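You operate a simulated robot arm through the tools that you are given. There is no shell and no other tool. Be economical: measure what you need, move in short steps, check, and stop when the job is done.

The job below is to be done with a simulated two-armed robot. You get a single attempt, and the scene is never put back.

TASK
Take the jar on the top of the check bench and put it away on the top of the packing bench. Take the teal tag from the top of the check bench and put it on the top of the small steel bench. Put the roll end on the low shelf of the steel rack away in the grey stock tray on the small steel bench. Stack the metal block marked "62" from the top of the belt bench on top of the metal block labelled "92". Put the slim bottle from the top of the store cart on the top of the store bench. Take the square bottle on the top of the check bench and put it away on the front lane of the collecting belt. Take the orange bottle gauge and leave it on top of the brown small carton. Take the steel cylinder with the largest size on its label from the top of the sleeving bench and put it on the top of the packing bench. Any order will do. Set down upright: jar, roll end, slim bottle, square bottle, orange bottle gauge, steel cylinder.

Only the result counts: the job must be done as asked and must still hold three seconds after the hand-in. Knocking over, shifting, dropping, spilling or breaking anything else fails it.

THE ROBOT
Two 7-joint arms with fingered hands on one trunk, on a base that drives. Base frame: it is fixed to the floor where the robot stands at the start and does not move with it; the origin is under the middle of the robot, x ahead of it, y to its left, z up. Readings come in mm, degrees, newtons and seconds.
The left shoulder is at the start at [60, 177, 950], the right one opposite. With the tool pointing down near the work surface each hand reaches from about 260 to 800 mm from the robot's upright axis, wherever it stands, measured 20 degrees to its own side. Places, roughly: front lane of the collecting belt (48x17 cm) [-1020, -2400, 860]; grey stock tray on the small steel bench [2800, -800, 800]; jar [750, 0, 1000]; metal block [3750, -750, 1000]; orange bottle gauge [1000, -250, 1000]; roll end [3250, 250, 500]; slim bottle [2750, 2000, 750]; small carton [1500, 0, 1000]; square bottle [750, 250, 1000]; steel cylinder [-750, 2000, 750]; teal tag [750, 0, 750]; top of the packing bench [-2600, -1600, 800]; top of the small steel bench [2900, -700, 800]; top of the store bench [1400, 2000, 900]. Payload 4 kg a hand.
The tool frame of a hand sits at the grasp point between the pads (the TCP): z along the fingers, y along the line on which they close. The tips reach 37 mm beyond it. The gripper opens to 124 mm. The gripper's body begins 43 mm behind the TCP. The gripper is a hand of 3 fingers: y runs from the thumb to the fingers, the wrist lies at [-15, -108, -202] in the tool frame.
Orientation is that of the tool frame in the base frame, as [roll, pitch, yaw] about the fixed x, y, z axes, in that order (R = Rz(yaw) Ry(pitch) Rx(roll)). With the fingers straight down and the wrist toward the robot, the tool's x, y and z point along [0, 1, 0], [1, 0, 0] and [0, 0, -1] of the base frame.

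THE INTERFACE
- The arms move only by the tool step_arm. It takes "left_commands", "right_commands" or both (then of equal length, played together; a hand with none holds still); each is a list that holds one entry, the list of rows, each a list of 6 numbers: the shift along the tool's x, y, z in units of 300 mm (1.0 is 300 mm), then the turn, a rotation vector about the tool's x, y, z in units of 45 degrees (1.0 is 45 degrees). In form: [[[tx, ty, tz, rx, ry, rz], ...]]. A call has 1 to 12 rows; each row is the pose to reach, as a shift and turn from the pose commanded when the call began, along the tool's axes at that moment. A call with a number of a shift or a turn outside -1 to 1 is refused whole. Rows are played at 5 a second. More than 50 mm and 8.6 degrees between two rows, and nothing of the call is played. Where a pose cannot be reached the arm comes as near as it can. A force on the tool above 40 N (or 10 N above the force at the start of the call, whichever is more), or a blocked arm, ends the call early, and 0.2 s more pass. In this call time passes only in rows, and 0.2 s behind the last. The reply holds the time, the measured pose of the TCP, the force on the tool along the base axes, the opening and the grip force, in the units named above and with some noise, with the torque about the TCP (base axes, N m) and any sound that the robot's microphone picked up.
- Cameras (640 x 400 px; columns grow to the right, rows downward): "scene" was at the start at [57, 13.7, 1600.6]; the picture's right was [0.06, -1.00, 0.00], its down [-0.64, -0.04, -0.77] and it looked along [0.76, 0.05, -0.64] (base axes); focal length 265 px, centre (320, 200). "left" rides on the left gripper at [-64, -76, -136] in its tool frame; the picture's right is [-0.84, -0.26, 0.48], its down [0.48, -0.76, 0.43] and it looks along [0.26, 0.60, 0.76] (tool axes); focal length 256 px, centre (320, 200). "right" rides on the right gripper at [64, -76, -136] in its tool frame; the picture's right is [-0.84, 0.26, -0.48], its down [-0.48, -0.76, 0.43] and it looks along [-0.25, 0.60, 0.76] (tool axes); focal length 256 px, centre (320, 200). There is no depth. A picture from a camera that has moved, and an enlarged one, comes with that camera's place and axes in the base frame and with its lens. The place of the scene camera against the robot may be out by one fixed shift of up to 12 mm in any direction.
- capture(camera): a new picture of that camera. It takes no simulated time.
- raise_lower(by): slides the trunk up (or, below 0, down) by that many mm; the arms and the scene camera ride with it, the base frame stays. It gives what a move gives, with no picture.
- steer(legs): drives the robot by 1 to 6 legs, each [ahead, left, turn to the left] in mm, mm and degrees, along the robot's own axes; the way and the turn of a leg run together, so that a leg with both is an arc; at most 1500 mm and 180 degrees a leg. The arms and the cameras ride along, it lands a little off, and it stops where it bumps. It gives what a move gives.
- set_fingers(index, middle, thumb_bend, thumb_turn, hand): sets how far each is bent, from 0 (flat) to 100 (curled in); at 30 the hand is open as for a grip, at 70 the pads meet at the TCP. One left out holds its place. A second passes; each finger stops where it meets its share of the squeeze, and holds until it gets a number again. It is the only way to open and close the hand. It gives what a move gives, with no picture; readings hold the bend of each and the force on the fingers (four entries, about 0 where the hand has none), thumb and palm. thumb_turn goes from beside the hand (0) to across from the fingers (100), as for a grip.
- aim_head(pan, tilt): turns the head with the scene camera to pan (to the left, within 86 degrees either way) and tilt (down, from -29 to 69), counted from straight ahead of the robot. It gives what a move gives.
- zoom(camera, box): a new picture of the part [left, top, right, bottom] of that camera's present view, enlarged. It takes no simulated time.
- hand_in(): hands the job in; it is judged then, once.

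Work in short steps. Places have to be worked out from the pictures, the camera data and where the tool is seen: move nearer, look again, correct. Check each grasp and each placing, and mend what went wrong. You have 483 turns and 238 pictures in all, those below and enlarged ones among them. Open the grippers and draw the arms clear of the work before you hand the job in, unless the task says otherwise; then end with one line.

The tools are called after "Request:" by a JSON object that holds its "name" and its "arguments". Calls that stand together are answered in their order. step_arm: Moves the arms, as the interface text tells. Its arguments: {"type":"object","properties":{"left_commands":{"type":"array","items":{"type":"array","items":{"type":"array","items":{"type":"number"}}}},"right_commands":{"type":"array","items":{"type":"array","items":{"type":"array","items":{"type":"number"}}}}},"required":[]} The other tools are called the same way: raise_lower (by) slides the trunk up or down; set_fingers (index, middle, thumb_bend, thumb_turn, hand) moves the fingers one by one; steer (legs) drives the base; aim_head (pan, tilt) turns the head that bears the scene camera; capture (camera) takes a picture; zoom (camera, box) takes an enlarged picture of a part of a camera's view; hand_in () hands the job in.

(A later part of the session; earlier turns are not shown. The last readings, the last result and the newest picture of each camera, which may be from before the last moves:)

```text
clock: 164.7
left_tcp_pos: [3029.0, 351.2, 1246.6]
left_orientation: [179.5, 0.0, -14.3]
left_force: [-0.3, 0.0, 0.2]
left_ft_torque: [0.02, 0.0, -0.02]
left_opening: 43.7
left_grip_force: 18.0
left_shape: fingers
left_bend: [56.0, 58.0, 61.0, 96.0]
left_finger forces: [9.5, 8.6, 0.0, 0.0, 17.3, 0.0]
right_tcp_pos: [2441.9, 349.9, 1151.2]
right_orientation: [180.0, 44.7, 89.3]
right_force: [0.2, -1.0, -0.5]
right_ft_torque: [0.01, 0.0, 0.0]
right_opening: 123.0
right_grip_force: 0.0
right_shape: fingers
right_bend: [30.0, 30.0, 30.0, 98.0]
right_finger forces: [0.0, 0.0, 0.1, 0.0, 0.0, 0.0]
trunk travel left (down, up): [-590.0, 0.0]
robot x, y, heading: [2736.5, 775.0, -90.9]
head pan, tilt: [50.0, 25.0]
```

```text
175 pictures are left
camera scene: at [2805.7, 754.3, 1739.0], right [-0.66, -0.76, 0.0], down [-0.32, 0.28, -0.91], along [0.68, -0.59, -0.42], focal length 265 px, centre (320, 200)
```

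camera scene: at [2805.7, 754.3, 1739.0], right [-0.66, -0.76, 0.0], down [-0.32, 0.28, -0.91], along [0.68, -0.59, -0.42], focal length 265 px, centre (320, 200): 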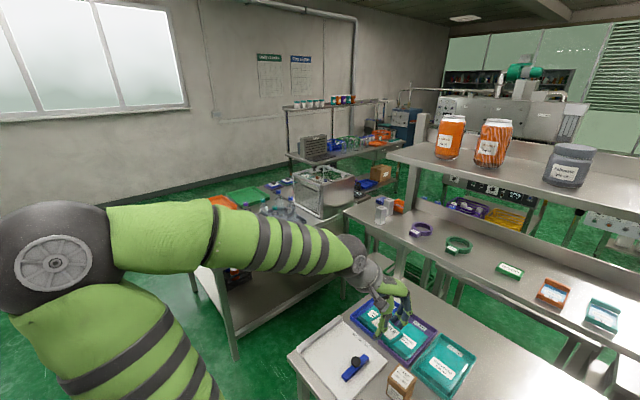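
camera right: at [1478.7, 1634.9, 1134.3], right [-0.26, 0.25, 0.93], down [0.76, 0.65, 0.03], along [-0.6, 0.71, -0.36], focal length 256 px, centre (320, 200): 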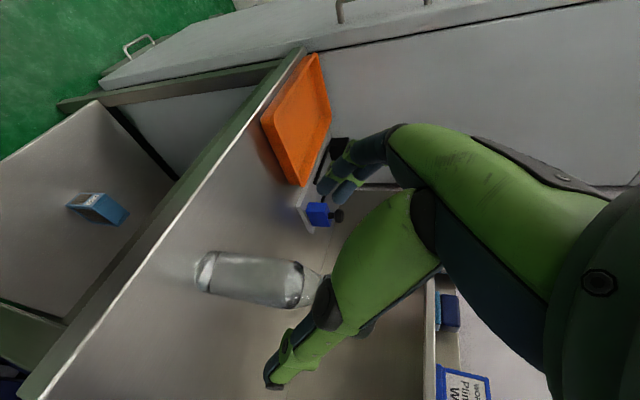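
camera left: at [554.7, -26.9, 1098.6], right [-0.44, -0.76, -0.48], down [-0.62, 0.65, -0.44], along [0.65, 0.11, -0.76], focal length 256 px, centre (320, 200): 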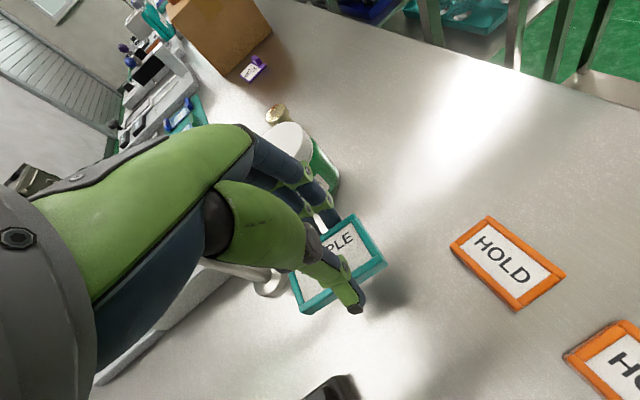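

The turn was cut short by a slight base contact with the bench; nothing looks disturbed. I back off and slide left to x≈3250 to look at the low shelf there for the roll end.

Request:
{"name": "steer", "arguments": {"legs": [[-330, 0, 0], [0, 500, 1]]}}

Request:
{"name": "aim_head", "arguments": {"pan": 0, "tilt": 45}}

Request:
{"name": "capture", "arguments": {"camera": "scene"}}

```text
clock: 169.5
left_tcp_pos: [3546.8, 691.8, 1246.9]
left_orientation: [179.5, 0.2, -13.3]
left_force: [0.7, -0.3, -0.2]
left_ft_torque: [0.01, 0.02, 0.01]
left_opening: 43.8
left_grip_force: 17.8
left_shape: fingers
left_bend: [56.0, 58.0, 61.0, 96.0]
left_finger forces: [9.5, 8.6, 0.1, 0.0, 17.3, 0.1]
right_tcp_pos: [2960.0, 678.4, 1152.1]
right_orientation: [179.9, 44.8, 90.4]
right_force: [-0.5, 0.5, 0.2]
right_ft_torque: [0.01, 0.03, -0.04]
right_opening: 123.3
right_grip_force: 0.1
right_shape: fingers
right_bend: [30.0, 30.0, 30.0, 98.0]
right_finger forces: [0.0, 0.1, 0.0, 0.0, 0.1, 0.0]
trunk travel left (down, up): [-590.0, 0.0]
robot x, y, heading: [3243.9, 1114.3, -89.6]
head pan, tilt: [50.0, 25.0]
```

```text
clock: 170.7
left_tcp_pos: [3546.3, 690.5, 1245.1]
left_orientation: [179.5, 0.1, -13.3]
left_force: [-0.3, -0.3, -0.5]
left_ft_torque: [-0.01, 0.0, -0.02]
left_opening: 43.8
left_grip_force: 17.7
left_shape: fingers
left_bend: [56.0, 58.0, 61.0, 96.0]
left_finger forces: [9.5, 8.6, 0.0, 0.1, 17.4, 0.0]
right_tcp_pos: [2958.7, 679.1, 1151.7]
right_orientation: [179.9, 44.9, 90.4]
right_force: [0.4, 1.2, -0.5]
right_ft_torque: [-0.03, 0.0, -0.03]
right_opening: 123.1
right_grip_force: 0.0
right_shape: fingers
right_bend: [30.0, 30.0, 30.0, 98.0]
right_finger forces: [0.0, 0.0, 0.0, 0.0, 0.0, 0.0]
trunk travel left (down, up): [-590.0, 0.0]
robot x, y, heading: [3245.4, 1110.9, -89.8]
head pan, tilt: [0.0, 45.0]
```

```text
174 pictures are left
camera scene: at [3244.8, 1067.2, 1708.5], right [-1.0, -0.01, 0.0], down [0.0, 0.71, -0.71], along [0.0, -0.71, -0.71], focal length 265 px, centre (320, 200)
```

scene: 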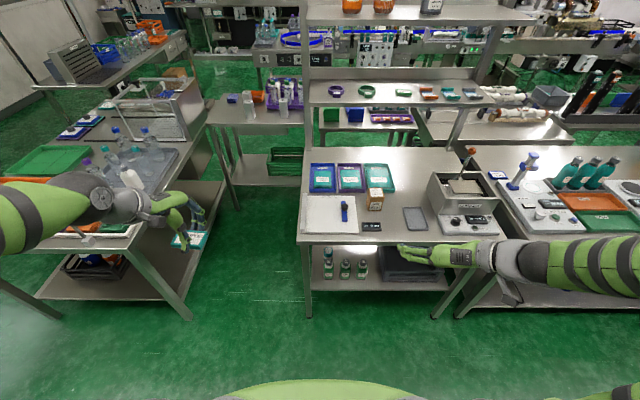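

I lower the trunk 450 mm to see the low shelf under this bench.

Request:
{"name": "raise_lower", "arguments": {"by": -450}}

Request:
{"name": "aim_head", "arguments": {"pan": 0, "tilt": 30}}

Request:
{"name": "capture", "arguments": {"camera": "scene"}}

```text
refused: -450 is not a number from -400 to 400
```

```text
clock: 171.4
left_tcp_pos: [3546.1, 690.9, 1245.9]
left_orientation: [179.6, 0.2, -13.3]
left_force: [0.5, 0.0, -0.4]
left_ft_torque: [0.01, 0.01, 0.0]
left_opening: 43.4
left_grip_force: 18.3
left_shape: fingers
left_bend: [56.0, 58.0, 61.0, 96.0]
left_finger forces: [9.5, 8.6, 0.0, 0.1, 17.3, 0.0]
right_tcp_pos: [2960.1, 678.9, 1152.4]
right_orientation: [179.9, 44.8, 90.3]
right_force: [-0.9, 0.7, -0.3]
right_ft_torque: [-0.04, 0.03, -0.03]
right_opening: 123.0
right_grip_force: 0.0
right_shape: fingers
right_bend: [30.0, 30.0, 30.0, 98.0]
right_finger forces: [0.0, 0.0, 0.0, 0.0, 0.0, 0.0]
trunk travel left (down, up): [-590.0, 0.0]
robot x, y, heading: [3240.7, 1110.5, -89.9]
head pan, tilt: [0.0, 30.0]
```

```text
173 pictures are left
camera scene: at [3244.8, 1058.1, 1731.0], right [-1.0, 0.0, 0.0], down [0.0, 0.5, -0.87], along [0.0, -0.87, -0.5], focal length 265 px, centre (320, 200)
```

scene: 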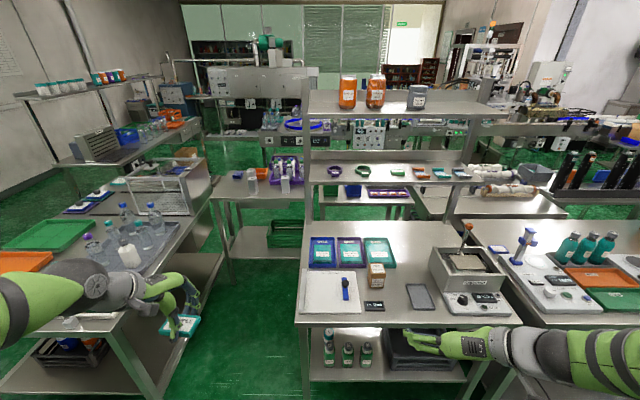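

Request:
{"name": "raise_lower", "arguments": {"by": -390}}

Request:
{"name": "capture", "arguments": {"camera": "scene"}}

```text
clock: 175.2
left_tcp_pos: [3546.2, 691.0, 855.6]
left_orientation: [179.6, 0.1, -13.3]
left_force: [0.4, -0.1, 0.3]
left_ft_torque: [0.02, 0.01, 0.01]
left_opening: 43.5
left_grip_force: 17.4
left_shape: fingers
left_bend: [56.0, 58.0, 61.0, 96.0]
left_finger forces: [9.5, 8.5, 0.0, 0.0, 17.3, 0.0]
right_tcp_pos: [2959.7, 678.5, 762.3]
right_orientation: [-180.0, 44.8, 90.4]
right_force: [-1.3, 0.5, -0.6]
right_ft_torque: [0.03, 0.01, 0.02]
right_opening: 123.4
right_grip_force: 0.1
right_shape: fingers
right_bend: [30.0, 30.0, 30.0, 98.0]
right_finger forces: [0.0, 0.0, 0.0, 0.1, 0.0, 0.0]
trunk travel left (down, up): [-200.0, 390.0]
robot x, y, heading: [3241.6, 1111.4, -90.1]
head pan, tilt: [0.0, 30.0]
```

```text
172 pictures are left
camera scene: at [3244.8, 1058.1, 1341.1], right [-1.0, 0.0, 0.0], down [0.0, 0.5, -0.87], along [0.0, -0.87, -0.5], focal length 265 px, centre (320, 200)
```

scene: 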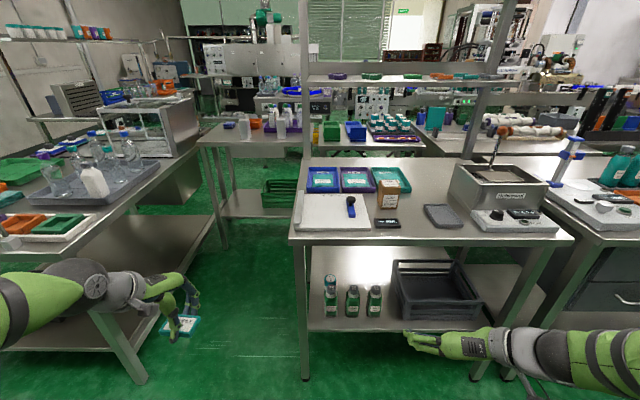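

Zoom on the low shelf's small items — one of them may be the roll end.

Request:
{"name": "zoom", "arguments": {"camera": "scene", "box": [290, 240, 450, 340]}}

```text
4.00 times, centred on (370, 290) of scene
camera zoom: at [3244.8, 1058.1, 1341.1], right [-1.0, 0.0, 0.0], down [0.0, 0.5, -0.87], along [0.0, -0.87, -0.5], focal length 1058 px, centre (120, -160)
```

zoom: 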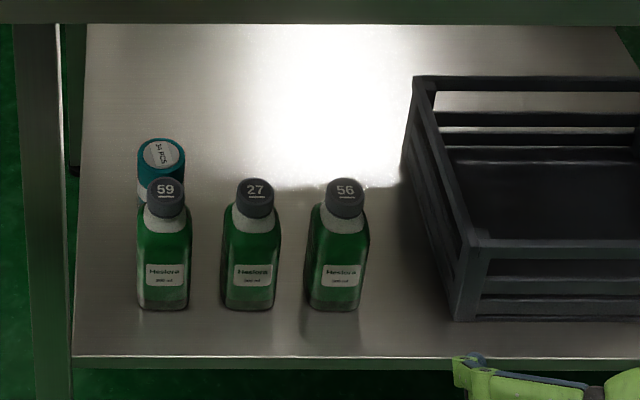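

The teal roll ("14 PCS"-type label on top) stands right behind bottle 59 — that is the roll end. I slide 250 mm left for a parallax view past the bottle.

Request:
{"name": "steer", "arguments": {"legs": [[0, 250, 0]]}}

Request:
{"name": "aim_head", "arguments": {"pan": -20, "tilt": 40}}

Request:
{"name": "zoom", "arguments": {"camera": "scene", "box": [260, 140, 500, 290]}}

```text
clock: 177.0
left_tcp_pos: [3792.5, 690.9, 856.0]
left_orientation: [179.6, 0.1, -13.5]
left_force: [0.4, -1.0, -0.5]
left_ft_torque: [-0.02, 0.0, 0.02]
left_opening: 43.8
left_grip_force: 18.0
left_shape: fingers
left_bend: [56.0, 58.0, 61.0, 96.0]
left_finger forces: [9.4, 8.6, 0.0, 0.0, 17.3, 0.0]
right_tcp_pos: [3206.9, 679.4, 762.6]
right_orientation: [-180.0, 44.8, 90.2]
right_force: [0.0, 0.3, 0.7]
right_ft_torque: [0.0, -0.03, -0.05]
right_opening: 123.2
right_grip_force: 0.0
right_shape: fingers
right_bend: [30.0, 30.0, 30.0, 98.0]
right_finger forces: [0.0, 0.1, 0.0, 0.0, 0.0, 0.0]
trunk travel left (down, up): [-200.0, 390.0]
robot x, y, heading: [3490.2, 1108.3, -89.8]
head pan, tilt: [0.0, 30.0]
```

```text
clock: 177.8
left_tcp_pos: [3793.0, 689.2, 856.9]
left_orientation: [179.6, 0.1, -13.4]
left_force: [-0.4, -0.2, -0.4]
left_ft_torque: [0.02, -0.01, 0.02]
left_opening: 43.5
left_grip_force: 17.6
left_shape: fingers
left_bend: [56.0, 58.0, 61.0, 96.0]
left_finger forces: [9.5, 8.6, 0.0, 0.1, 17.1, 0.0]
right_tcp_pos: [3206.5, 680.3, 761.8]
right_orientation: [180.0, 44.8, 90.1]
right_force: [0.0, 0.4, -0.4]
right_ft_torque: [0.0, 0.0, 0.0]
right_opening: 123.2
right_grip_force: 0.0
right_shape: fingers
right_bend: [30.0, 30.0, 30.0, 98.0]
right_finger forces: [0.0, 0.0, 0.0, 0.1, 0.1, 0.1]
trunk travel left (down, up): [-200.0, 390.0]
robot x, y, heading: [3489.9, 1109.3, -89.7]
head pan, tilt: [-20.0, 40.0]
```

```text
2.67 times, centred on (380, 215) of scene
camera zoom: at [3463.7, 1069.2, 1325.7], right [-0.94, 0.34, 0.0], down [0.22, 0.6, -0.77], along [-0.26, -0.72, -0.64], focal length 706 px, centre (160, 160)
```

zoom: 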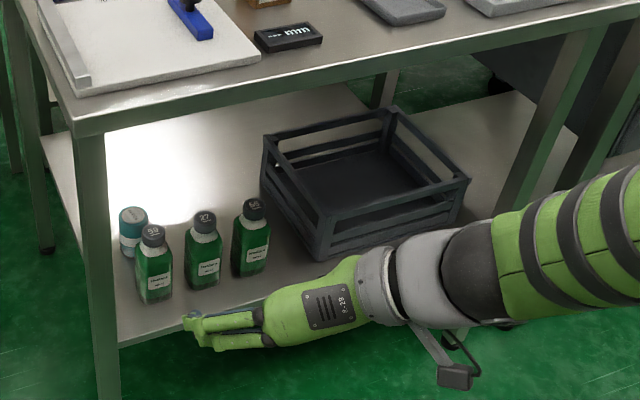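

The roll stands at about (3206,252), top z≈490, and can only be reached from the side gap with the left hand, which holds the tag. So I first deliver the tag: raise the trunk and drive around to the south side.

Request:
{"name": "raise_lower", "arguments": {"by": 390}}

Request:
{"name": "steer", "arguments": {"legs": [[0, -1500, 0], [0, -1500, 0], [0, -570, 0], [1300, 0, 0]]}}

Request:
{"name": "aim_head", "arguments": {"pan": 0, "tilt": 30}}

Request:
{"name": "capture", "arguments": {"camera": "scene"}}

```text
clock: 181.6
left_tcp_pos: [3792.5, 690.1, 1246.4]
left_orientation: [179.6, 0.1, -13.4]
left_force: [0.0, -0.5, -0.8]
left_ft_torque: [-0.03, -0.02, 0.0]
left_opening: 43.4
left_grip_force: 17.8
left_shape: fingers
left_bend: [56.0, 58.0, 61.0, 96.0]
left_finger forces: [9.5, 8.5, 0.1, 0.1, 17.2, 0.1]
right_tcp_pos: [3206.6, 678.9, 1150.6]
right_orientation: [-179.9, 44.8, 90.2]
right_force: [0.0, 0.2, -0.2]
right_ft_torque: [-0.03, -0.02, 0.0]
right_opening: 123.3
right_grip_force: 0.1
right_shape: fingers
right_bend: [30.0, 30.0, 30.0, 98.0]
right_finger forces: [0.1, 0.1, 0.1, 0.0, 0.0, 0.1]
trunk travel left (down, up): [-590.0, 0.0]
robot x, y, heading: [3493.4, 1111.3, -90.3]
head pan, tilt: [-20.0, 40.0]
```

```text
clock: 205.1
left_tcp_pos: [165.0, -537.4, 1246.2]
left_orientation: [179.6, 0.2, -14.7]
left_force: [0.2, 0.0, -1.2]
left_ft_torque: [0.06, 0.02, 0.03]
left_opening: 43.6
left_grip_force: 17.4
left_shape: fingers
left_bend: [56.0, 58.0, 61.0, 96.0]
left_finger forces: [9.4, 8.7, 0.1, 0.0, 17.2, 0.0]
right_tcp_pos: [-420.8, -534.7, 1151.7]
right_orientation: [-180.0, 44.8, 89.0]
right_force: [-0.4, -0.7, 0.0]
right_ft_torque: [0.03, 0.0, 0.0]
right_opening: 123.5
right_grip_force: 0.1
right_shape: fingers
right_bend: [30.0, 30.0, 30.0, 98.0]
right_finger forces: [0.0, 0.0, 0.0, 0.0, 0.1, 0.1]
trunk travel left (down, up): [-590.0, 0.0]
robot x, y, heading: [-128.5, -111.3, -91.2]
head pan, tilt: [-20.0, 40.0]
```

```text
clock: 205.9
left_tcp_pos: [164.5, -537.9, 1245.0]
left_orientation: [179.5, 0.1, -14.7]
left_force: [-0.1, -0.1, -0.6]
left_ft_torque: [0.0, 0.01, 0.01]
left_opening: 43.7
left_grip_force: 17.5
left_shape: fingers
left_bend: [56.0, 58.0, 61.0, 96.0]
left_finger forces: [9.4, 8.7, 0.1, 0.0, 17.1, 0.1]
right_tcp_pos: [-422.0, -534.0, 1151.2]
right_orientation: [-180.0, 44.8, 88.9]
right_force: [0.0, 0.3, -0.3]
right_ft_torque: [-0.01, 0.03, 0.01]
right_opening: 123.3
right_grip_force: 0.1
right_shape: fingers
right_bend: [30.0, 30.0, 30.0, 98.0]
right_finger forces: [0.0, 0.0, 0.0, 0.1, 0.0, 0.1]
trunk travel left (down, up): [-590.0, 0.0]
robot x, y, heading: [-126.5, -109.8, -91.4]
head pan, tilt: [0.0, 30.0]
```

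```text
169 pictures are left
camera scene: at [-127.3, -161.9, 1731.0], right [-1.0, 0.02, 0.0], down [0.01, 0.5, -0.87], along [-0.02, -0.87, -0.5], focal length 265 px, centre (320, 200)
```

scene: 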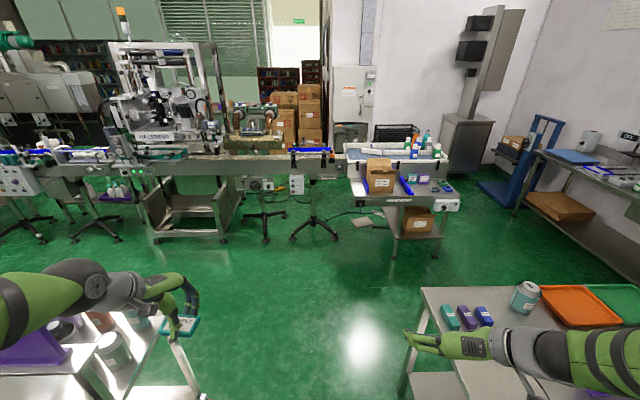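

Clear way. I drive on to y≈-1300, turn to face +x and go ahead 1200, then look.

Request:
{"name": "steer", "arguments": {"legs": [[1200, 0, 1.3], [0, 0, 90], [1200, 0, 0]]}}

Request:
{"name": "aim_head", "arguments": {"pan": 0, "tilt": 25}}

Request:
{"name": "capture", "arguments": {"camera": "scene"}}

```text
clock: 221.4
left_tcp_pos: [1476.6, -948.8, 1245.2]
left_orientation: [179.7, 0.2, 80.4]
left_force: [-1.0, 0.8, -0.4]
left_ft_torque: [-0.01, -0.03, 0.01]
left_opening: 43.0
left_grip_force: 17.7
left_shape: fingers
left_bend: [56.0, 59.0, 61.0, 96.0]
left_finger forces: [9.1, 8.5, 0.1, 0.0, 16.8, 0.0]
right_tcp_pos: [1526.3, -1533.5, 1151.8]
right_orientation: [-179.9, 44.8, -176.0]
right_force: [-0.7, -0.8, -0.1]
right_ft_torque: [0.0, 0.02, 0.02]
right_opening: 123.3
right_grip_force: 0.0
right_shape: fingers
right_bend: [30.0, 30.0, 30.0, 98.0]
right_finger forces: [0.0, 0.1, 0.0, 0.1, 0.0, 0.1]
trunk travel left (down, up): [-590.0, 0.0]
robot x, y, heading: [1078.9, -1274.4, 3.6]
head pan, tilt: [0.0, 30.0]
stopped in leg 3: the robot was blocked; the commanded pose is now the measured one
```

```text
clock: 222.1
left_tcp_pos: [1478.5, -948.6, 1247.3]
left_orientation: [179.6, 0.0, 80.2]
left_force: [-0.8, 0.0, -0.6]
left_ft_torque: [0.0, -0.01, 0.0]
left_opening: 43.4
left_grip_force: 17.2
left_shape: fingers
left_bend: [56.0, 59.0, 61.0, 96.0]
left_finger forces: [9.1, 8.5, 0.1, 0.0, 16.7, 0.1]
right_tcp_pos: [1525.7, -1534.6, 1151.2]
right_orientation: [-180.0, 44.8, -176.2]
right_force: [0.7, 0.2, 0.8]
right_ft_torque: [0.0, -0.01, 0.02]
right_opening: 123.1
right_grip_force: 0.0
right_shape: fingers
right_bend: [30.0, 30.0, 30.0, 98.0]
right_finger forces: [0.1, 0.0, 0.0, 0.0, 0.1, 0.1]
trunk travel left (down, up): [-590.0, 0.0]
robot x, y, heading: [1076.7, -1276.2, 3.8]
head pan, tilt: [0.0, 25.0]
```

```text
168 pictures are left
camera scene: at [1141.9, -1265.2, 1739.0], right [0.07, -1.0, 0.0], down [-0.42, -0.03, -0.91], along [0.9, 0.06, -0.42], focal length 265 px, centre (320, 200)
```

scene: 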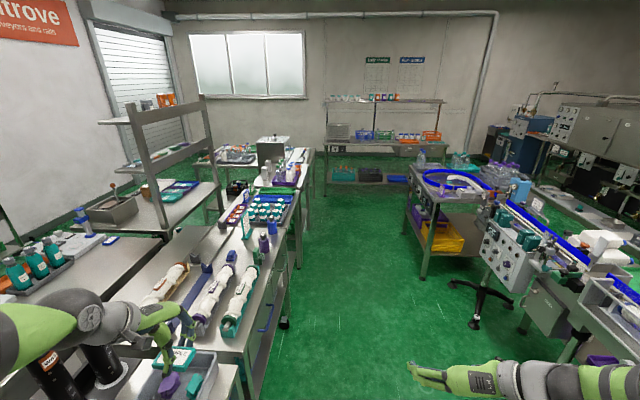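

I was blocked near the end of the leg. I look down-left to see what the base met.

Request:
{"name": "aim_head", "arguments": {"pan": 30, "tilt": 60}}

Request:
{"name": "capture", "arguments": {"camera": "scene"}}

Request:
{"name": "aim_head", "arguments": {"pan": 85, "tilt": 55}}

Request:
{"name": "capture", "arguments": {"camera": "scene"}}

```text
clock: 223.1
left_tcp_pos: [1477.7, -948.8, 1246.4]
left_orientation: [179.6, 0.1, 80.2]
left_force: [0.4, -0.8, 0.1]
left_ft_torque: [-0.01, 0.06, 0.04]
left_opening: 43.3
left_grip_force: 17.1
left_shape: fingers
left_bend: [56.0, 59.0, 61.0, 96.0]
left_finger forces: [9.1, 8.4, 0.0, 0.0, 16.8, 0.1]
right_tcp_pos: [1526.4, -1533.1, 1151.3]
right_orientation: [179.9, 44.9, -176.2]
right_force: [0.8, -0.4, 0.1]
right_ft_torque: [-0.01, -0.02, 0.0]
right_opening: 123.4
right_grip_force: 0.0
right_shape: fingers
right_bend: [30.0, 30.0, 30.0, 98.0]
right_finger forces: [0.0, 0.0, 0.0, 0.0, 0.0, 0.1]
trunk travel left (down, up): [-590.0, 0.0]
robot x, y, heading: [1079.9, -1279.2, 3.7]
head pan, tilt: [30.0, 60.0]
```

```text
167 pictures are left
camera scene: at [1105.3, -1234.2, 1689.0], right [0.56, -0.83, 0.0], down [-0.72, -0.48, -0.5], along [0.42, 0.28, -0.87], focal length 265 px, centre (320, 200)
```

scene: 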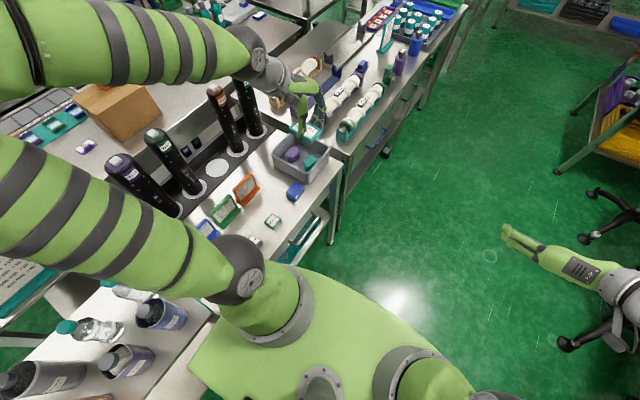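

```text
clock: 224.3
left_tcp_pos: [1478.1, -948.7, 1246.5]
left_orientation: [179.6, 0.1, 80.2]
left_force: [-0.1, 0.9, -0.3]
left_ft_torque: [-0.05, 0.0, 0.01]
left_opening: 43.2
left_grip_force: 17.2
left_shape: fingers
left_bend: [56.0, 59.0, 61.0, 96.0]
left_finger forces: [9.1, 8.5, 0.1, 0.0, 16.9, 0.1]
right_tcp_pos: [1526.7, -1532.3, 1151.9]
right_orientation: [179.9, 44.8, -176.1]
right_force: [0.3, -0.1, 0.2]
right_ft_torque: [0.04, -0.01, 0.01]
right_opening: 123.4
right_grip_force: 0.1
right_shape: fingers
right_bend: [30.0, 30.0, 30.0, 98.0]
right_finger forces: [0.0, 0.0, 0.0, 0.0, 0.0, 0.0]
trunk travel left (down, up): [-590.0, 0.0]
robot x, y, heading: [1075.3, -1279.3, 4.1]
head pan, tilt: [85.0, 55.0]
```

```text
166 pictures are left
camera scene: at [1051.5, -1199.1, 1695.0], right [1.0, -0.02, 0.0], down [-0.02, -0.82, -0.57], along [0.01, 0.57, -0.82], focal length 265 px, centre (320, 200)
```

scene: 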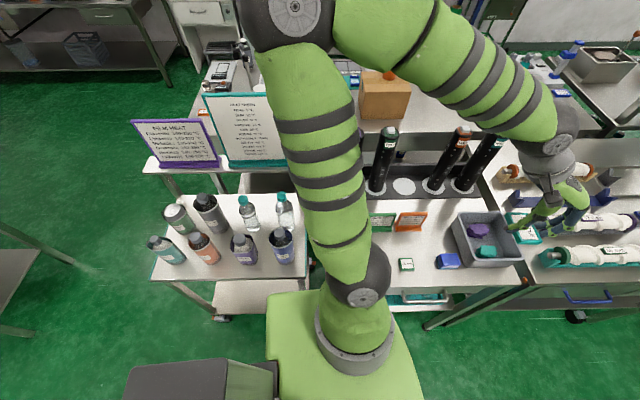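

The base just touched the bench side at y≈-960 (heading had drifted to 3.7°); everything still stands. I move 200 mm to the right, straighten, and go on to x≈2800.

Request:
{"name": "steer", "arguments": {"legs": [[0, -220, 0], [0, 0, -3.8], [1450, 0, 0]]}}

Request:
{"name": "aim_head", "arguments": {"pan": 40, "tilt": 35}}

Request:
{"name": "capture", "arguments": {"camera": "scene"}}

```text
clock: 233.2
left_tcp_pos: [2949.8, -1183.9, 1246.2]
left_orientation: [179.6, 0.0, 77.1]
left_force: [0.0, -0.8, -0.8]
left_ft_torque: [-0.01, -0.01, 0.01]
left_opening: 43.2
left_grip_force: 17.0
left_shape: fingers
left_bend: [56.0, 59.0, 61.0, 96.0]
left_finger forces: [9.2, 8.6, 0.0, 0.0, 16.8, 0.0]
right_tcp_pos: [2964.6, -1771.2, 1152.7]
right_orientation: [-180.0, 44.9, -179.3]
right_force: [-0.1, -0.3, 0.0]
right_ft_torque: [-0.02, -0.01, -0.01]
right_opening: 123.4
right_grip_force: 0.0
right_shape: fingers
right_bend: [30.0, 30.0, 30.0, 98.0]
right_finger forces: [0.1, 0.0, 0.0, 0.0, 0.0, 0.0]
trunk travel left (down, up): [-590.0, 0.0]
robot x, y, heading: [2533.8, -1487.5, 0.3]
head pan, tilt: [85.0, 55.0]
```

```text
clock: 234.3
left_tcp_pos: [2948.7, -1183.8, 1246.6]
left_orientation: [179.6, 0.2, 77.1]
left_force: [0.8, 0.1, -0.7]
left_ft_torque: [-0.02, 0.01, 0.02]
left_opening: 43.3
left_grip_force: 17.3
left_shape: fingers
left_bend: [56.0, 59.0, 61.0, 96.0]
left_finger forces: [9.1, 8.5, 0.0, 0.0, 16.8, 0.0]
right_tcp_pos: [2964.0, -1770.0, 1150.1]
right_orientation: [-179.9, 44.8, -179.2]
right_force: [0.7, 0.4, -0.5]
right_ft_torque: [0.01, 0.0, 0.0]
right_opening: 123.4
right_grip_force: 0.0
right_shape: fingers
right_bend: [30.0, 30.0, 30.0, 98.0]
right_finger forces: [0.1, 0.0, 0.0, 0.0, 0.0, 0.1]
trunk travel left (down, up): [-590.0, 0.0]
robot x, y, heading: [2530.4, -1491.9, 0.4]
head pan, tilt: [40.0, 35.0]
```

```text
165 pictures are left
camera scene: at [2569.9, -1424.4, 1723.2], right [0.65, -0.76, 0.0], down [-0.44, -0.37, -0.82], along [0.62, 0.53, -0.57], focal length 265 px, centre (320, 200)
```

scene: 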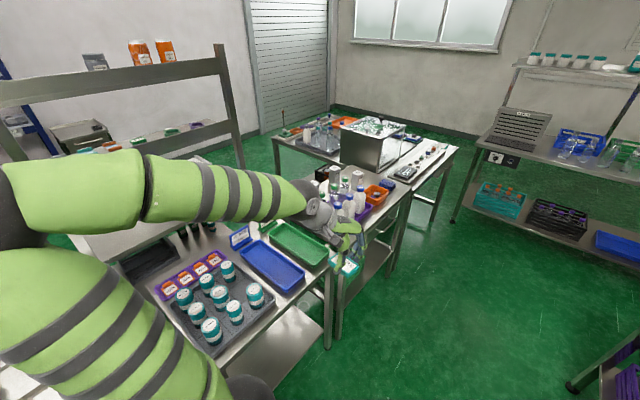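

This is the small steel bench; its grey tray holds similar teal-topped pieces. I move 300 mm ahead and turn to face it (+y).

Request:
{"name": "steer", "arguments": {"legs": [[300, 0, 0], [0, 0, 89.7]]}}

Request:
{"name": "aim_head", "arguments": {"pan": 0, "tilt": 45}}

Request:
{"name": "capture", "arguments": {"camera": "scene"}}

```text
clock: 240.1
left_tcp_pos: [2538.2, -1059.4, 1245.4]
left_orientation: [179.6, 0.1, 165.4]
left_force: [-0.9, 0.5, 0.3]
left_ft_torque: [-0.01, -0.03, -0.01]
left_opening: 43.0
left_grip_force: 17.1
left_shape: fingers
left_bend: [56.0, 59.0, 61.0, 96.0]
left_finger forces: [9.2, 8.3, 0.0, 0.0, 16.5, 0.0]
right_tcp_pos: [3124.4, -1061.1, 1151.4]
right_orientation: [179.9, 44.8, -91.1]
right_force: [-0.5, 0.3, -0.3]
right_ft_torque: [0.0, -0.02, -0.02]
right_opening: 123.4
right_grip_force: 0.1
right_shape: fingers
right_bend: [30.0, 30.0, 30.0, 98.0]
right_finger forces: [0.0, 0.0, 0.0, 0.0, 0.0, 0.0]
trunk travel left (down, up): [-590.0, 0.0]
robot x, y, heading: [2830.1, -1481.7, 88.9]
head pan, tilt: [40.0, 35.0]
```

```text
clock: 241.2
left_tcp_pos: [2538.5, -1060.1, 1245.0]
left_orientation: [179.6, 0.1, 165.3]
left_force: [0.0, 0.3, -1.1]
left_ft_torque: [-0.03, 0.0, 0.04]
left_opening: 42.9
left_grip_force: 17.5
left_shape: fingers
left_bend: [56.0, 59.0, 61.0, 96.0]
left_finger forces: [9.0, 8.3, 0.1, 0.0, 16.5, 0.0]
right_tcp_pos: [3124.3, -1061.2, 1151.9]
right_orientation: [180.0, 44.7, -91.0]
right_force: [0.8, 0.0, 0.9]
right_ft_torque: [0.01, 0.01, -0.02]
right_opening: 123.2
right_grip_force: 0.1
right_shape: fingers
right_bend: [30.0, 30.0, 30.0, 98.0]
right_finger forces: [0.0, 0.0, 0.1, 0.0, 0.0, 0.0]
trunk travel left (down, up): [-590.0, 0.0]
robot x, y, heading: [2829.2, -1485.6, 88.8]
head pan, tilt: [0.0, 45.0]
```

```text
164 pictures are left
camera scene: at [2834.3, -1426.3, 1708.4], right [1.0, -0.02, 0.0], down [-0.01, -0.71, -0.71], along [0.01, 0.71, -0.71], focal length 265 px, centre (320, 200)
```

scene: 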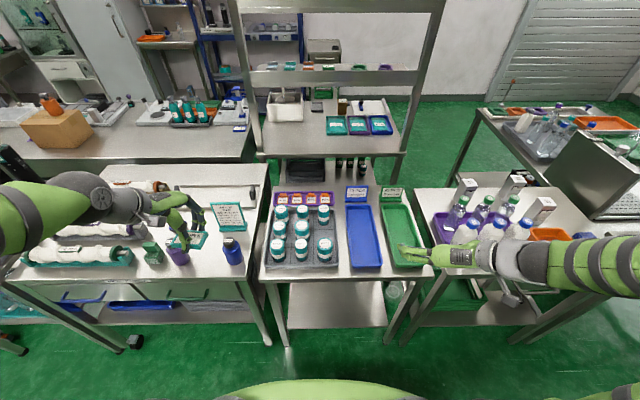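

Zoom on the small steel bench to find a free spot for the tag and the tray's free place.

Request:
{"name": "zoom", "arguments": {"camera": "scene", "box": [240, 165, 448, 295]}}

```text
3.08 times, centred on (344, 230) of scene
camera zoom: at [2834.3, -1426.3, 1708.4], right [1.0, -0.02, 0.0], down [-0.01, -0.71, -0.71], along [0.01, 0.71, -0.71], focal length 814 px, centre (246, 108)
```

zoom: 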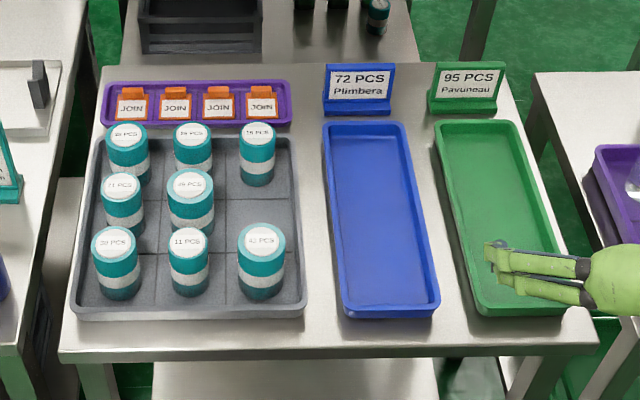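

The tray's free cell is the middle-right one. For the tag I need a free patch; I drive 190 mm closer and look steeply down.

Request:
{"name": "steer", "arguments": {"legs": [[190, -100, 1]]}}

Request:
{"name": "aim_head", "arguments": {"pan": 0, "tilt": 60}}

Request:
{"name": "capture", "arguments": {"camera": "scene"}}

```text
clock: 242.8
left_tcp_pos: [2629.2, -872.4, 1246.9]
left_orientation: [179.5, 0.1, 166.3]
left_force: [-0.9, -0.1, -0.4]
left_ft_torque: [-0.01, 0.04, 0.02]
left_opening: 42.9
left_grip_force: 16.8
left_shape: fingers
left_bend: [56.0, 59.0, 61.0, 96.0]
left_finger forces: [9.0, 8.4, 0.0, 0.0, 16.6, 0.0]
right_tcp_pos: [3216.7, -863.9, 1152.0]
right_orientation: [179.9, 44.9, -90.0]
right_force: [-0.2, 0.8, 0.7]
right_ft_torque: [-0.03, 0.01, 0.0]
right_opening: 123.3
right_grip_force: 0.0
right_shape: fingers
right_bend: [30.0, 30.0, 30.0, 98.0]
right_finger forces: [0.1, 0.1, 0.1, 0.0, 0.0, 0.0]
trunk travel left (down, up): [-590.0, 0.0]
robot x, y, heading: [2929.4, -1292.8, 90.0]
head pan, tilt: [0.0, 45.0]
```

```text
clock: 243.6
left_tcp_pos: [2629.4, -873.2, 1245.0]
left_orientation: [179.7, 0.1, 166.4]
left_force: [0.2, 0.2, -0.2]
left_ft_torque: [0.03, 0.01, -0.01]
left_opening: 43.0
left_grip_force: 17.0
left_shape: fingers
left_bend: [56.0, 59.0, 61.0, 96.0]
left_finger forces: [9.0, 8.4, 0.1, 0.0, 16.6, 0.0]
right_tcp_pos: [3215.4, -864.6, 1150.9]
right_orientation: [-179.9, 44.7, -89.9]
right_force: [-0.2, 0.3, -0.7]
right_ft_torque: [-0.04, 0.02, 0.01]
right_opening: 123.3
right_grip_force: 0.1
right_shape: fingers
right_bend: [30.0, 30.0, 30.0, 98.0]
right_finger forces: [0.1, 0.1, 0.0, 0.1, 0.0, 0.1]
trunk travel left (down, up): [-590.0, 0.0]
robot x, y, heading: [2932.9, -1294.8, 89.7]
head pan, tilt: [0.0, 60.0]
```

```text
162 pictures are left
camera scene: at [2932.7, -1249.8, 1689.0], right [1.0, 0.0, 0.0], down [0.0, -0.87, -0.5], along [0.0, 0.5, -0.87], focal length 265 px, centre (320, 200)
```

scene: 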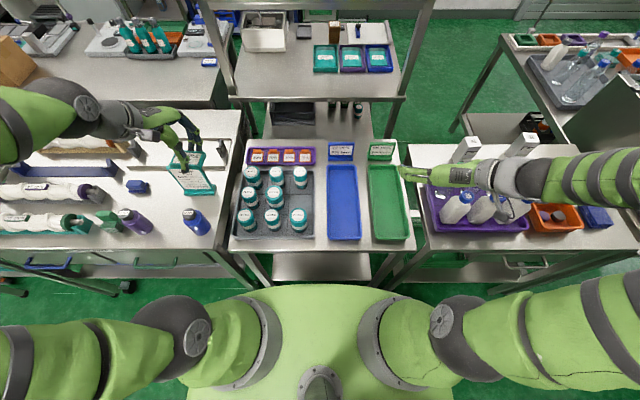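

Request:
{"name": "zoom", "arguments": {"camera": "scene", "box": [224, 130, 424, 255]}}

```text
3.20 times, centred on (324, 192) of scene
camera zoom: at [2932.7, -1249.8, 1689.0], right [1.0, 0.0, 0.0], down [0.0, -0.87, -0.5], along [0.0, 0.5, -0.87], focal length 847 px, centre (307, 224)
```

zoom: 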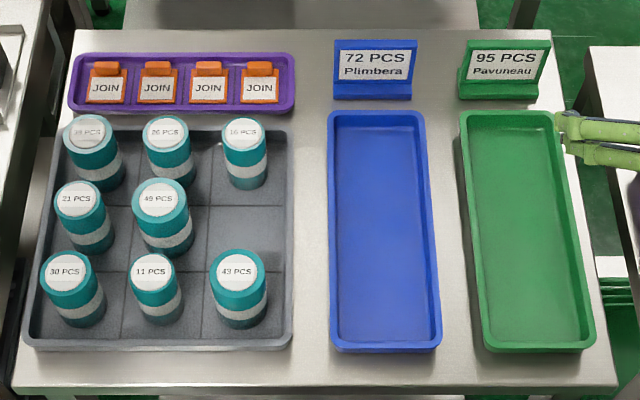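

The only bare patch is the 44 mm strip in front of the trays, so I must hold the tag by its long ends. I'll regrasp it on the free end of the bench to the left; first a look through the left camera there.

Request:
{"name": "capture", "arguments": {"camera": "left"}}

```text
160 pictures are left
camera left: at [2673.6, -962.7, 1382.2], right [0.76, -0.44, -0.48], down [-0.65, -0.62, -0.44], along [-0.11, 0.65, -0.76], focal length 256 px, centre (320, 200)
```

left: 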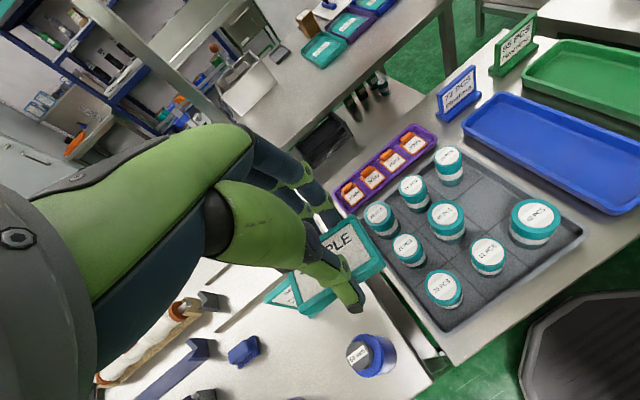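

I'll regrasp in the wide blue tray (interior ~105×240 mm): first lay the tag there with its long side along y. Move the left hand over it while turning to yaw 90.

Request:
{"name": "step_arm", "arguments": {"left_commands": [[[-0.097, 0.06, 0, 0, 0, 0.141], [-0.193, 0.12, 0, 0, 0, 0.282], [-0.29, 0.18, 0, 0, 0, 0.423], [-0.387, 0.24, 0, 0, 0, 0.564], [-0.483, 0.3, 0, 0, 0, 0.705], [-0.58, 0.363, 0, 0, 0, 0.845]]]}}

Request:
{"name": "step_arm", "arguments": {"left_commands": [[[-0.033, 0.092, 0.07, 0, 0, 0.121], [-0.067, 0.184, 0.14, 0, 0, 0.241], [-0.1, 0.276, 0.21, 0, 0, 0.362], [-0.133, 0.369, 0.29, 0, 0, 0.483], [-0.167, 0.461, 0.36, 0, 0, 0.604], [-0.2, 0.553, 0.43, 0, 0, 0.724], [-0.233, 0.645, 0.5, 0, 0, 0.845]]]}}

Request:
{"name": "capture", "arguments": {"camera": "left"}}

Request:
{"name": "zoom", "arguments": {"camera": "scene", "box": [224, 130, 424, 255]}}

```text
clock: 245.0
left_tcp_pos: [2825.8, -808.7, 1244.7]
left_orientation: [179.7, -0.1, 128.3]
left_force: [0.6, -0.7, -0.9]
left_ft_torque: [-0.05, 0.03, 0.0]
left_opening: 42.7
left_grip_force: 17.0
left_shape: fingers
left_bend: [56.0, 59.0, 61.0, 96.0]
left_finger forces: [9.0, 8.4, 0.1, 0.0, 16.5, 0.1]
right_tcp_pos: [3215.9, -864.3, 1150.9]
right_orientation: [179.8, 44.9, -89.9]
right_force: [-0.2, 0.3, 0.2]
right_ft_torque: [-0.03, -0.02, 0.02]
right_opening: 123.4
right_grip_force: 0.0
right_shape: fingers
right_bend: [30.0, 30.0, 30.0, 98.0]
right_finger forces: [0.0, 0.0, 0.0, 0.0, 0.1, 0.0]
trunk travel left (down, up): [-590.0, 0.0]
robot x, y, heading: [2931.9, -1292.5, 90.2]
head pan, tilt: [0.0, 60.0]
```

```text
clock: 246.6
left_tcp_pos: [3022.6, -741.9, 1097.1]
left_orientation: [179.7, -0.4, 90.3]
left_force: [-0.4, -0.4, 0.7]
left_ft_torque: [0.01, -0.02, 0.01]
left_opening: 42.9
left_grip_force: 16.6
left_shape: fingers
left_bend: [56.0, 59.0, 61.0, 96.0]
left_finger forces: [9.0, 8.4, 0.0, 0.1, 16.5, 0.0]
right_tcp_pos: [3217.1, -863.6, 1150.9]
right_orientation: [179.7, 44.8, -90.1]
right_force: [-0.3, -0.1, 0.2]
right_ft_torque: [-0.01, 0.01, 0.01]
right_opening: 123.4
right_grip_force: 0.0
right_shape: fingers
right_bend: [30.0, 30.0, 30.0, 98.0]
right_finger forces: [0.0, 0.1, 0.0, 0.1, 0.0, 0.1]
trunk travel left (down, up): [-590.0, 0.0]
robot x, y, heading: [2927.6, -1296.9, 89.7]
head pan, tilt: [0.0, 60.0]
```

```text
159 pictures are left
camera left: at [2945.8, -805.6, 1233.9], right [-0.25, -0.84, -0.49], down [-0.76, 0.48, -0.43], along [0.6, 0.26, -0.76], focal length 256 px, centre (320, 200)
```

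left: 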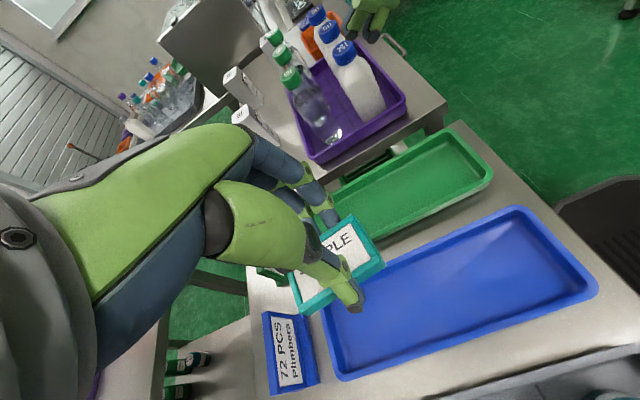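

```text
3.20 times, centred on (324, 192) of scene
camera zoom: at [2933.5, -1248.7, 1689.0], right [1.0, 0.0, 0.0], down [0.0, -0.87, -0.5], along [0.0, 0.5, -0.87], focal length 847 px, centre (307, 224)
```

zoom: 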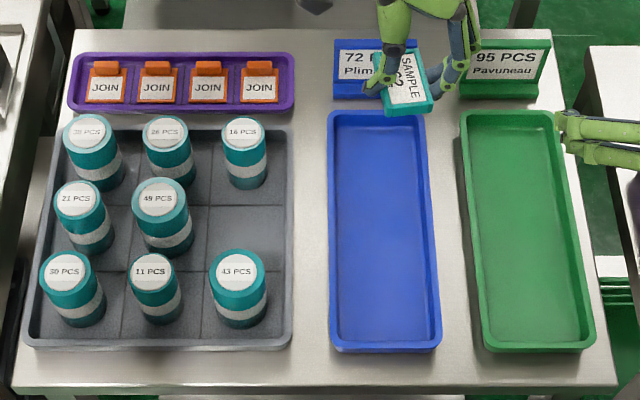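

Triangulation shows the bench is higher (≈848; tray rims ≈872). The hand is centred over the blue tray. Lower 170 mm.

Request:
{"name": "step_arm", "arguments": {"left_commands": [[[0, 0, 0.15, 0, 0, 0], [0, 0, 0.3, 0, 0, 0], [0, 0, 0.45, 0, 0, 0], [0, 0, 0.567, 0, 0, 0]]]}}

Request:
{"name": "capture", "arguments": {"camera": "left"}}

Request:
{"name": "zoom", "arguments": {"camera": "scene", "box": [224, 130, 424, 255]}}

```text
clock: 247.6
left_tcp_pos: [3020.8, -742.2, 926.9]
left_orientation: [179.8, -0.4, 90.3]
left_force: [0.2, -0.1, -1.5]
left_ft_torque: [0.01, -0.01, -0.02]
left_opening: 42.5
left_grip_force: 17.1
left_shape: fingers
left_bend: [56.0, 59.0, 61.0, 96.0]
left_finger forces: [9.1, 8.4, 0.0, 0.0, 16.5, 0.0]
right_tcp_pos: [3215.7, -865.2, 1151.3]
right_orientation: [180.0, 44.7, -89.9]
right_force: [1.5, -0.4, 0.7]
right_ft_torque: [0.0, 0.01, 0.01]
right_opening: 123.4
right_grip_force: 0.0
right_shape: fingers
right_bend: [30.0, 30.0, 30.0, 98.0]
right_finger forces: [0.0, 0.0, 0.0, 0.0, 0.0, 0.0]
trunk travel left (down, up): [-590.0, 0.0]
robot x, y, heading: [2927.6, -1295.2, 90.1]
head pan, tilt: [0.0, 60.0]
```

```text
157 pictures are left
camera left: at [2945.3, -806.1, 1064.0], right [-0.25, -0.84, -0.49], down [-0.76, 0.48, -0.43], along [0.6, 0.26, -0.76], focal length 256 px, centre (320, 200)
```

left: 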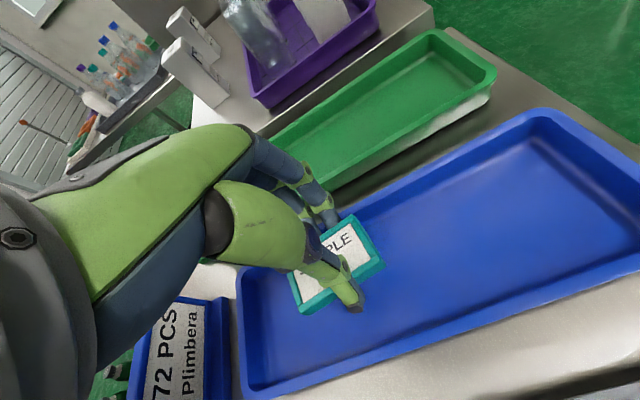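

```text
3.20 times, centred on (324, 192) of scene
camera zoom: at [2932.9, -1249.5, 1689.0], right [1.0, 0.0, 0.0], down [0.0, -0.87, -0.5], along [0.0, 0.5, -0.87], focal length 847 px, centre (307, 224)
```

zoom: 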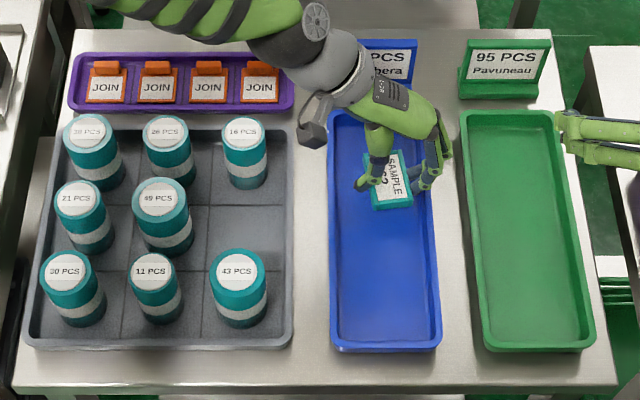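

Good. Creep down in 4 mm rows.

Request:
{"name": "step_arm", "arguments": {"left_commands": [[[0, 0.0, 0.02, 0, 0, 0], [0, 0, 0.04, 0, 0, 0], [0, 0, 0.06, 0, 0, 0]]]}}

Request:
{"name": "step_arm", "arguments": {"left_commands": [[[0, 0.0, 0.013, 0, 0, 0], [0, 0, 0.026, 0, 0, 0]]]}}

Request:
{"name": "capture", "arguments": {"camera": "left"}}

```text
clock: 248.4
left_tcp_pos: [3020.5, -741.3, 910.2]
left_orientation: [179.8, -0.3, 90.4]
left_force: [0.1, -0.5, -0.6]
left_ft_torque: [0.02, 0.05, 0.0]
left_opening: 43.1
left_grip_force: 17.1
left_shape: fingers
left_bend: [56.0, 59.0, 61.0, 96.0]
left_finger forces: [8.9, 8.2, 0.1, 0.0, 16.5, 0.0]
right_tcp_pos: [3215.9, -865.8, 1151.8]
right_orientation: [-180.0, 44.8, -90.0]
right_force: [0.3, 0.6, 0.2]
right_ft_torque: [0.01, -0.02, 0.01]
right_opening: 123.3
right_grip_force: 0.1
right_shape: fingers
right_bend: [30.0, 30.0, 30.0, 98.0]
right_finger forces: [0.0, 0.0, 0.0, 0.1, 0.0, 0.0]
trunk travel left (down, up): [-590.0, 0.0]
robot x, y, heading: [2931.8, -1290.5, 90.1]
head pan, tilt: [0.0, 60.0]
```

```text
clock: 249.0
left_tcp_pos: [3021.5, -741.6, 902.0]
left_orientation: [179.7, -0.5, 90.4]
left_force: [-0.1, -0.6, -1.2]
left_ft_torque: [-0.02, 0.01, 0.0]
left_opening: 42.9
left_grip_force: 16.8
left_shape: fingers
left_bend: [56.0, 59.0, 61.0, 96.0]
left_finger forces: [8.9, 8.2, 0.0, 0.0, 16.5, 0.0]
right_tcp_pos: [3216.2, -865.6, 1151.4]
right_orientation: [-180.0, 44.9, -90.1]
right_force: [1.5, -0.1, 0.3]
right_ft_torque: [0.0, -0.02, 0.04]
right_opening: 123.3
right_grip_force: 0.1
right_shape: fingers
right_bend: [30.0, 30.0, 30.0, 98.0]
right_finger forces: [0.0, 0.0, 0.0, 0.0, 0.0, 0.1]
trunk travel left (down, up): [-590.0, 0.0]
robot x, y, heading: [2926.5, -1294.7, 90.2]
head pan, tilt: [0.0, 60.0]
```

```text
155 pictures are left
camera left: at [2945.1, -805.7, 1038.0], right [-0.25, -0.84, -0.49], down [-0.76, 0.48, -0.43], along [0.6, 0.26, -0.76], focal length 256 px, centre (320, 200)
```

left: 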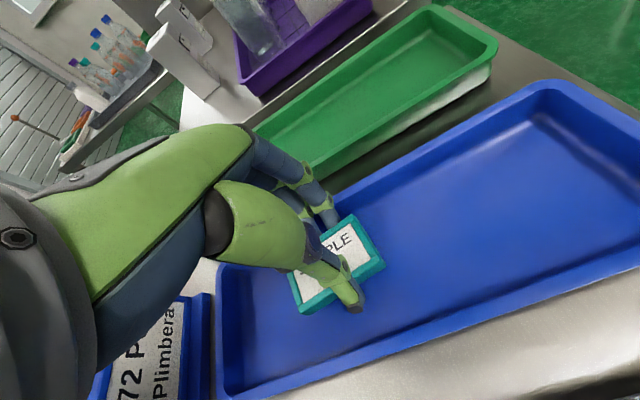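

Request:
{"name": "step_arm", "arguments": {"left_commands": [[[0, 0.0, 0.01, 0, 0, 0], [0, 0, 0.02, 0, 0, 0]]]}}

```text
clock: 249.6
left_tcp_pos: [3020.3, -741.3, 897.8]
left_orientation: [179.8, -0.5, 90.5]
left_force: [-5.6, -2.0, 16.2]
left_ft_torque: [0.09, -0.62, -0.03]
left_opening: 43.0
left_grip_force: 29.0
left_shape: fingers
left_bend: [57.0, 59.0, 61.0, 96.0]
left_finger forces: [8.7, 29.2, 0.0, 0.0, 20.2, 0.1]
right_tcp_pos: [3215.2, -866.4, 1153.8]
right_orientation: [180.0, 44.8, -89.9]
right_force: [0.9, 0.6, -0.1]
right_ft_torque: [0.04, 0.02, 0.02]
right_opening: 123.5
right_grip_force: 0.1
right_shape: fingers
right_bend: [30.0, 30.0, 30.0, 98.0]
right_finger forces: [0.0, 0.1, 0.1, 0.0, 0.1, 0.0]
trunk travel left (down, up): [-590.0, 0.0]
robot x, y, heading: [2933.2, -1296.3, 90.0]
head pan, tilt: [0.0, 60.0]
```

Touching the tray floor. Ease up 3 mm, open a little (to ~60 mm), lift 60 mm.

Request:
{"name": "step_arm", "arguments": {"left_commands": [[[0, 0, -0.008, 0, 0, 0]]]}}

Request:
{"name": "set_fingers", "arguments": {"hand": "left", "index": 49, "middle": 53, "thumb_bend": 55}}

Request:
{"name": "step_arm", "arguments": {"left_commands": [[[0, 0, -0.05, 0, 0, 0], [0, 0, -0.13, 0, 0, 0], [0, 0, -0.25, 0, 0, 0], [0, 0, -0.4, 0, 0, 0]]]}}

Request:
{"name": "capture", "arguments": {"camera": "left"}}

```text
clock: 250.0
left_tcp_pos: [3020.6, -740.5, 897.5]
left_orientation: [179.9, -0.4, 90.5]
left_force: [-2.0, 1.2, 7.8]
left_ft_torque: [0.1, -0.31, 0.11]
left_opening: 42.7
left_grip_force: 24.6
left_shape: fingers
left_bend: [57.0, 59.0, 61.0, 96.0]
left_finger forces: [9.4, 19.6, 0.0, 0.1, 19.2, 0.0]
right_tcp_pos: [3215.5, -866.6, 1152.2]
right_orientation: [-180.0, 44.8, -90.0]
right_force: [-0.1, -0.2, -0.1]
right_ft_torque: [0.01, 0.01, 0.03]
right_opening: 123.1
right_grip_force: 0.1
right_shape: fingers
right_bend: [30.0, 30.0, 30.0, 98.0]
right_finger forces: [0.0, 0.1, 0.0, 0.0, 0.0, 0.0]
trunk travel left (down, up): [-590.0, 0.0]
robot x, y, heading: [2930.4, -1295.0, 89.8]
head pan, tilt: [0.0, 60.0]
```

```text
clock: 251.0
left_tcp_pos: [3020.2, -742.0, 898.9]
left_orientation: [179.8, -0.3, 90.4]
left_force: [-11.5, -0.6, 4.7]
left_ft_torque: [0.05, 0.06, 0.04]
left_opening: 52.0
left_grip_force: 6.9
left_shape: fingers
left_bend: [52.0, 56.0, 55.0, 97.0]
left_finger forces: [4.6, 9.0, 0.0, 0.0, 0.9, 0.0]
right_tcp_pos: [3214.5, -865.1, 1151.3]
right_orientation: [180.0, 44.8, -89.9]
right_force: [-0.4, -0.9, 0.6]
right_ft_torque: [0.03, 0.0, 0.02]
right_opening: 123.2
right_grip_force: 0.0
right_shape: fingers
right_bend: [30.0, 30.0, 30.0, 98.0]
right_finger forces: [0.0, 0.0, 0.1, 0.1, 0.0, 0.0]
trunk travel left (down, up): [-590.0, 0.0]
robot x, y, heading: [2931.1, -1292.5, 89.9]
head pan, tilt: [0.0, 60.0]
```

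```text
clock: 252.0
left_tcp_pos: [3022.2, -742.0, 1020.0]
left_orientation: [179.7, -0.4, 90.4]
left_force: [0.6, 0.1, -0.4]
left_ft_torque: [0.01, -0.02, 0.0]
left_opening: 55.9
left_grip_force: 0.0
left_shape: fingers
left_bend: [49.0, 53.0, 55.0, 98.0]
left_finger forces: [0.0, 0.0, 0.1, 0.0, 0.0, 0.0]
right_tcp_pos: [3216.9, -864.4, 1151.0]
right_orientation: [-179.9, 44.8, -90.0]
right_force: [-0.7, -0.6, -0.1]
right_ft_torque: [0.0, -0.02, 0.0]
right_opening: 123.3
right_grip_force: 0.1
right_shape: fingers
right_bend: [30.0, 30.0, 30.0, 98.0]
right_finger forces: [0.0, 0.0, 0.1, 0.0, 0.0, 0.0]
trunk travel left (down, up): [-590.0, 0.0]
robot x, y, heading: [2929.2, -1294.6, 90.0]
head pan, tilt: [0.0, 60.0]
```

```text
154 pictures are left
camera left: at [2946.6, -807.3, 1155.8], right [-0.25, -0.84, -0.49], down [-0.76, 0.48, -0.43], along [0.6, 0.26, -0.76], focal length 256 px, centre (320, 200)
```

left: 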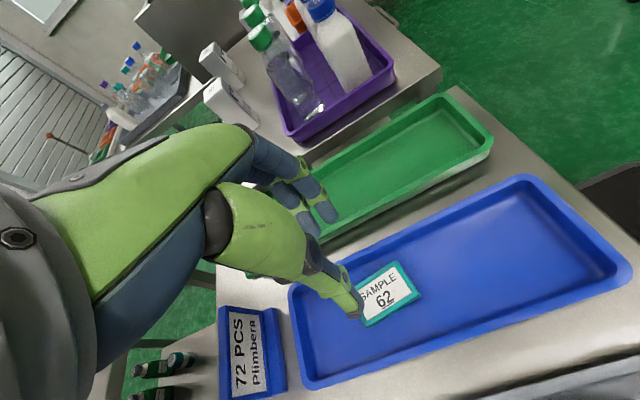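

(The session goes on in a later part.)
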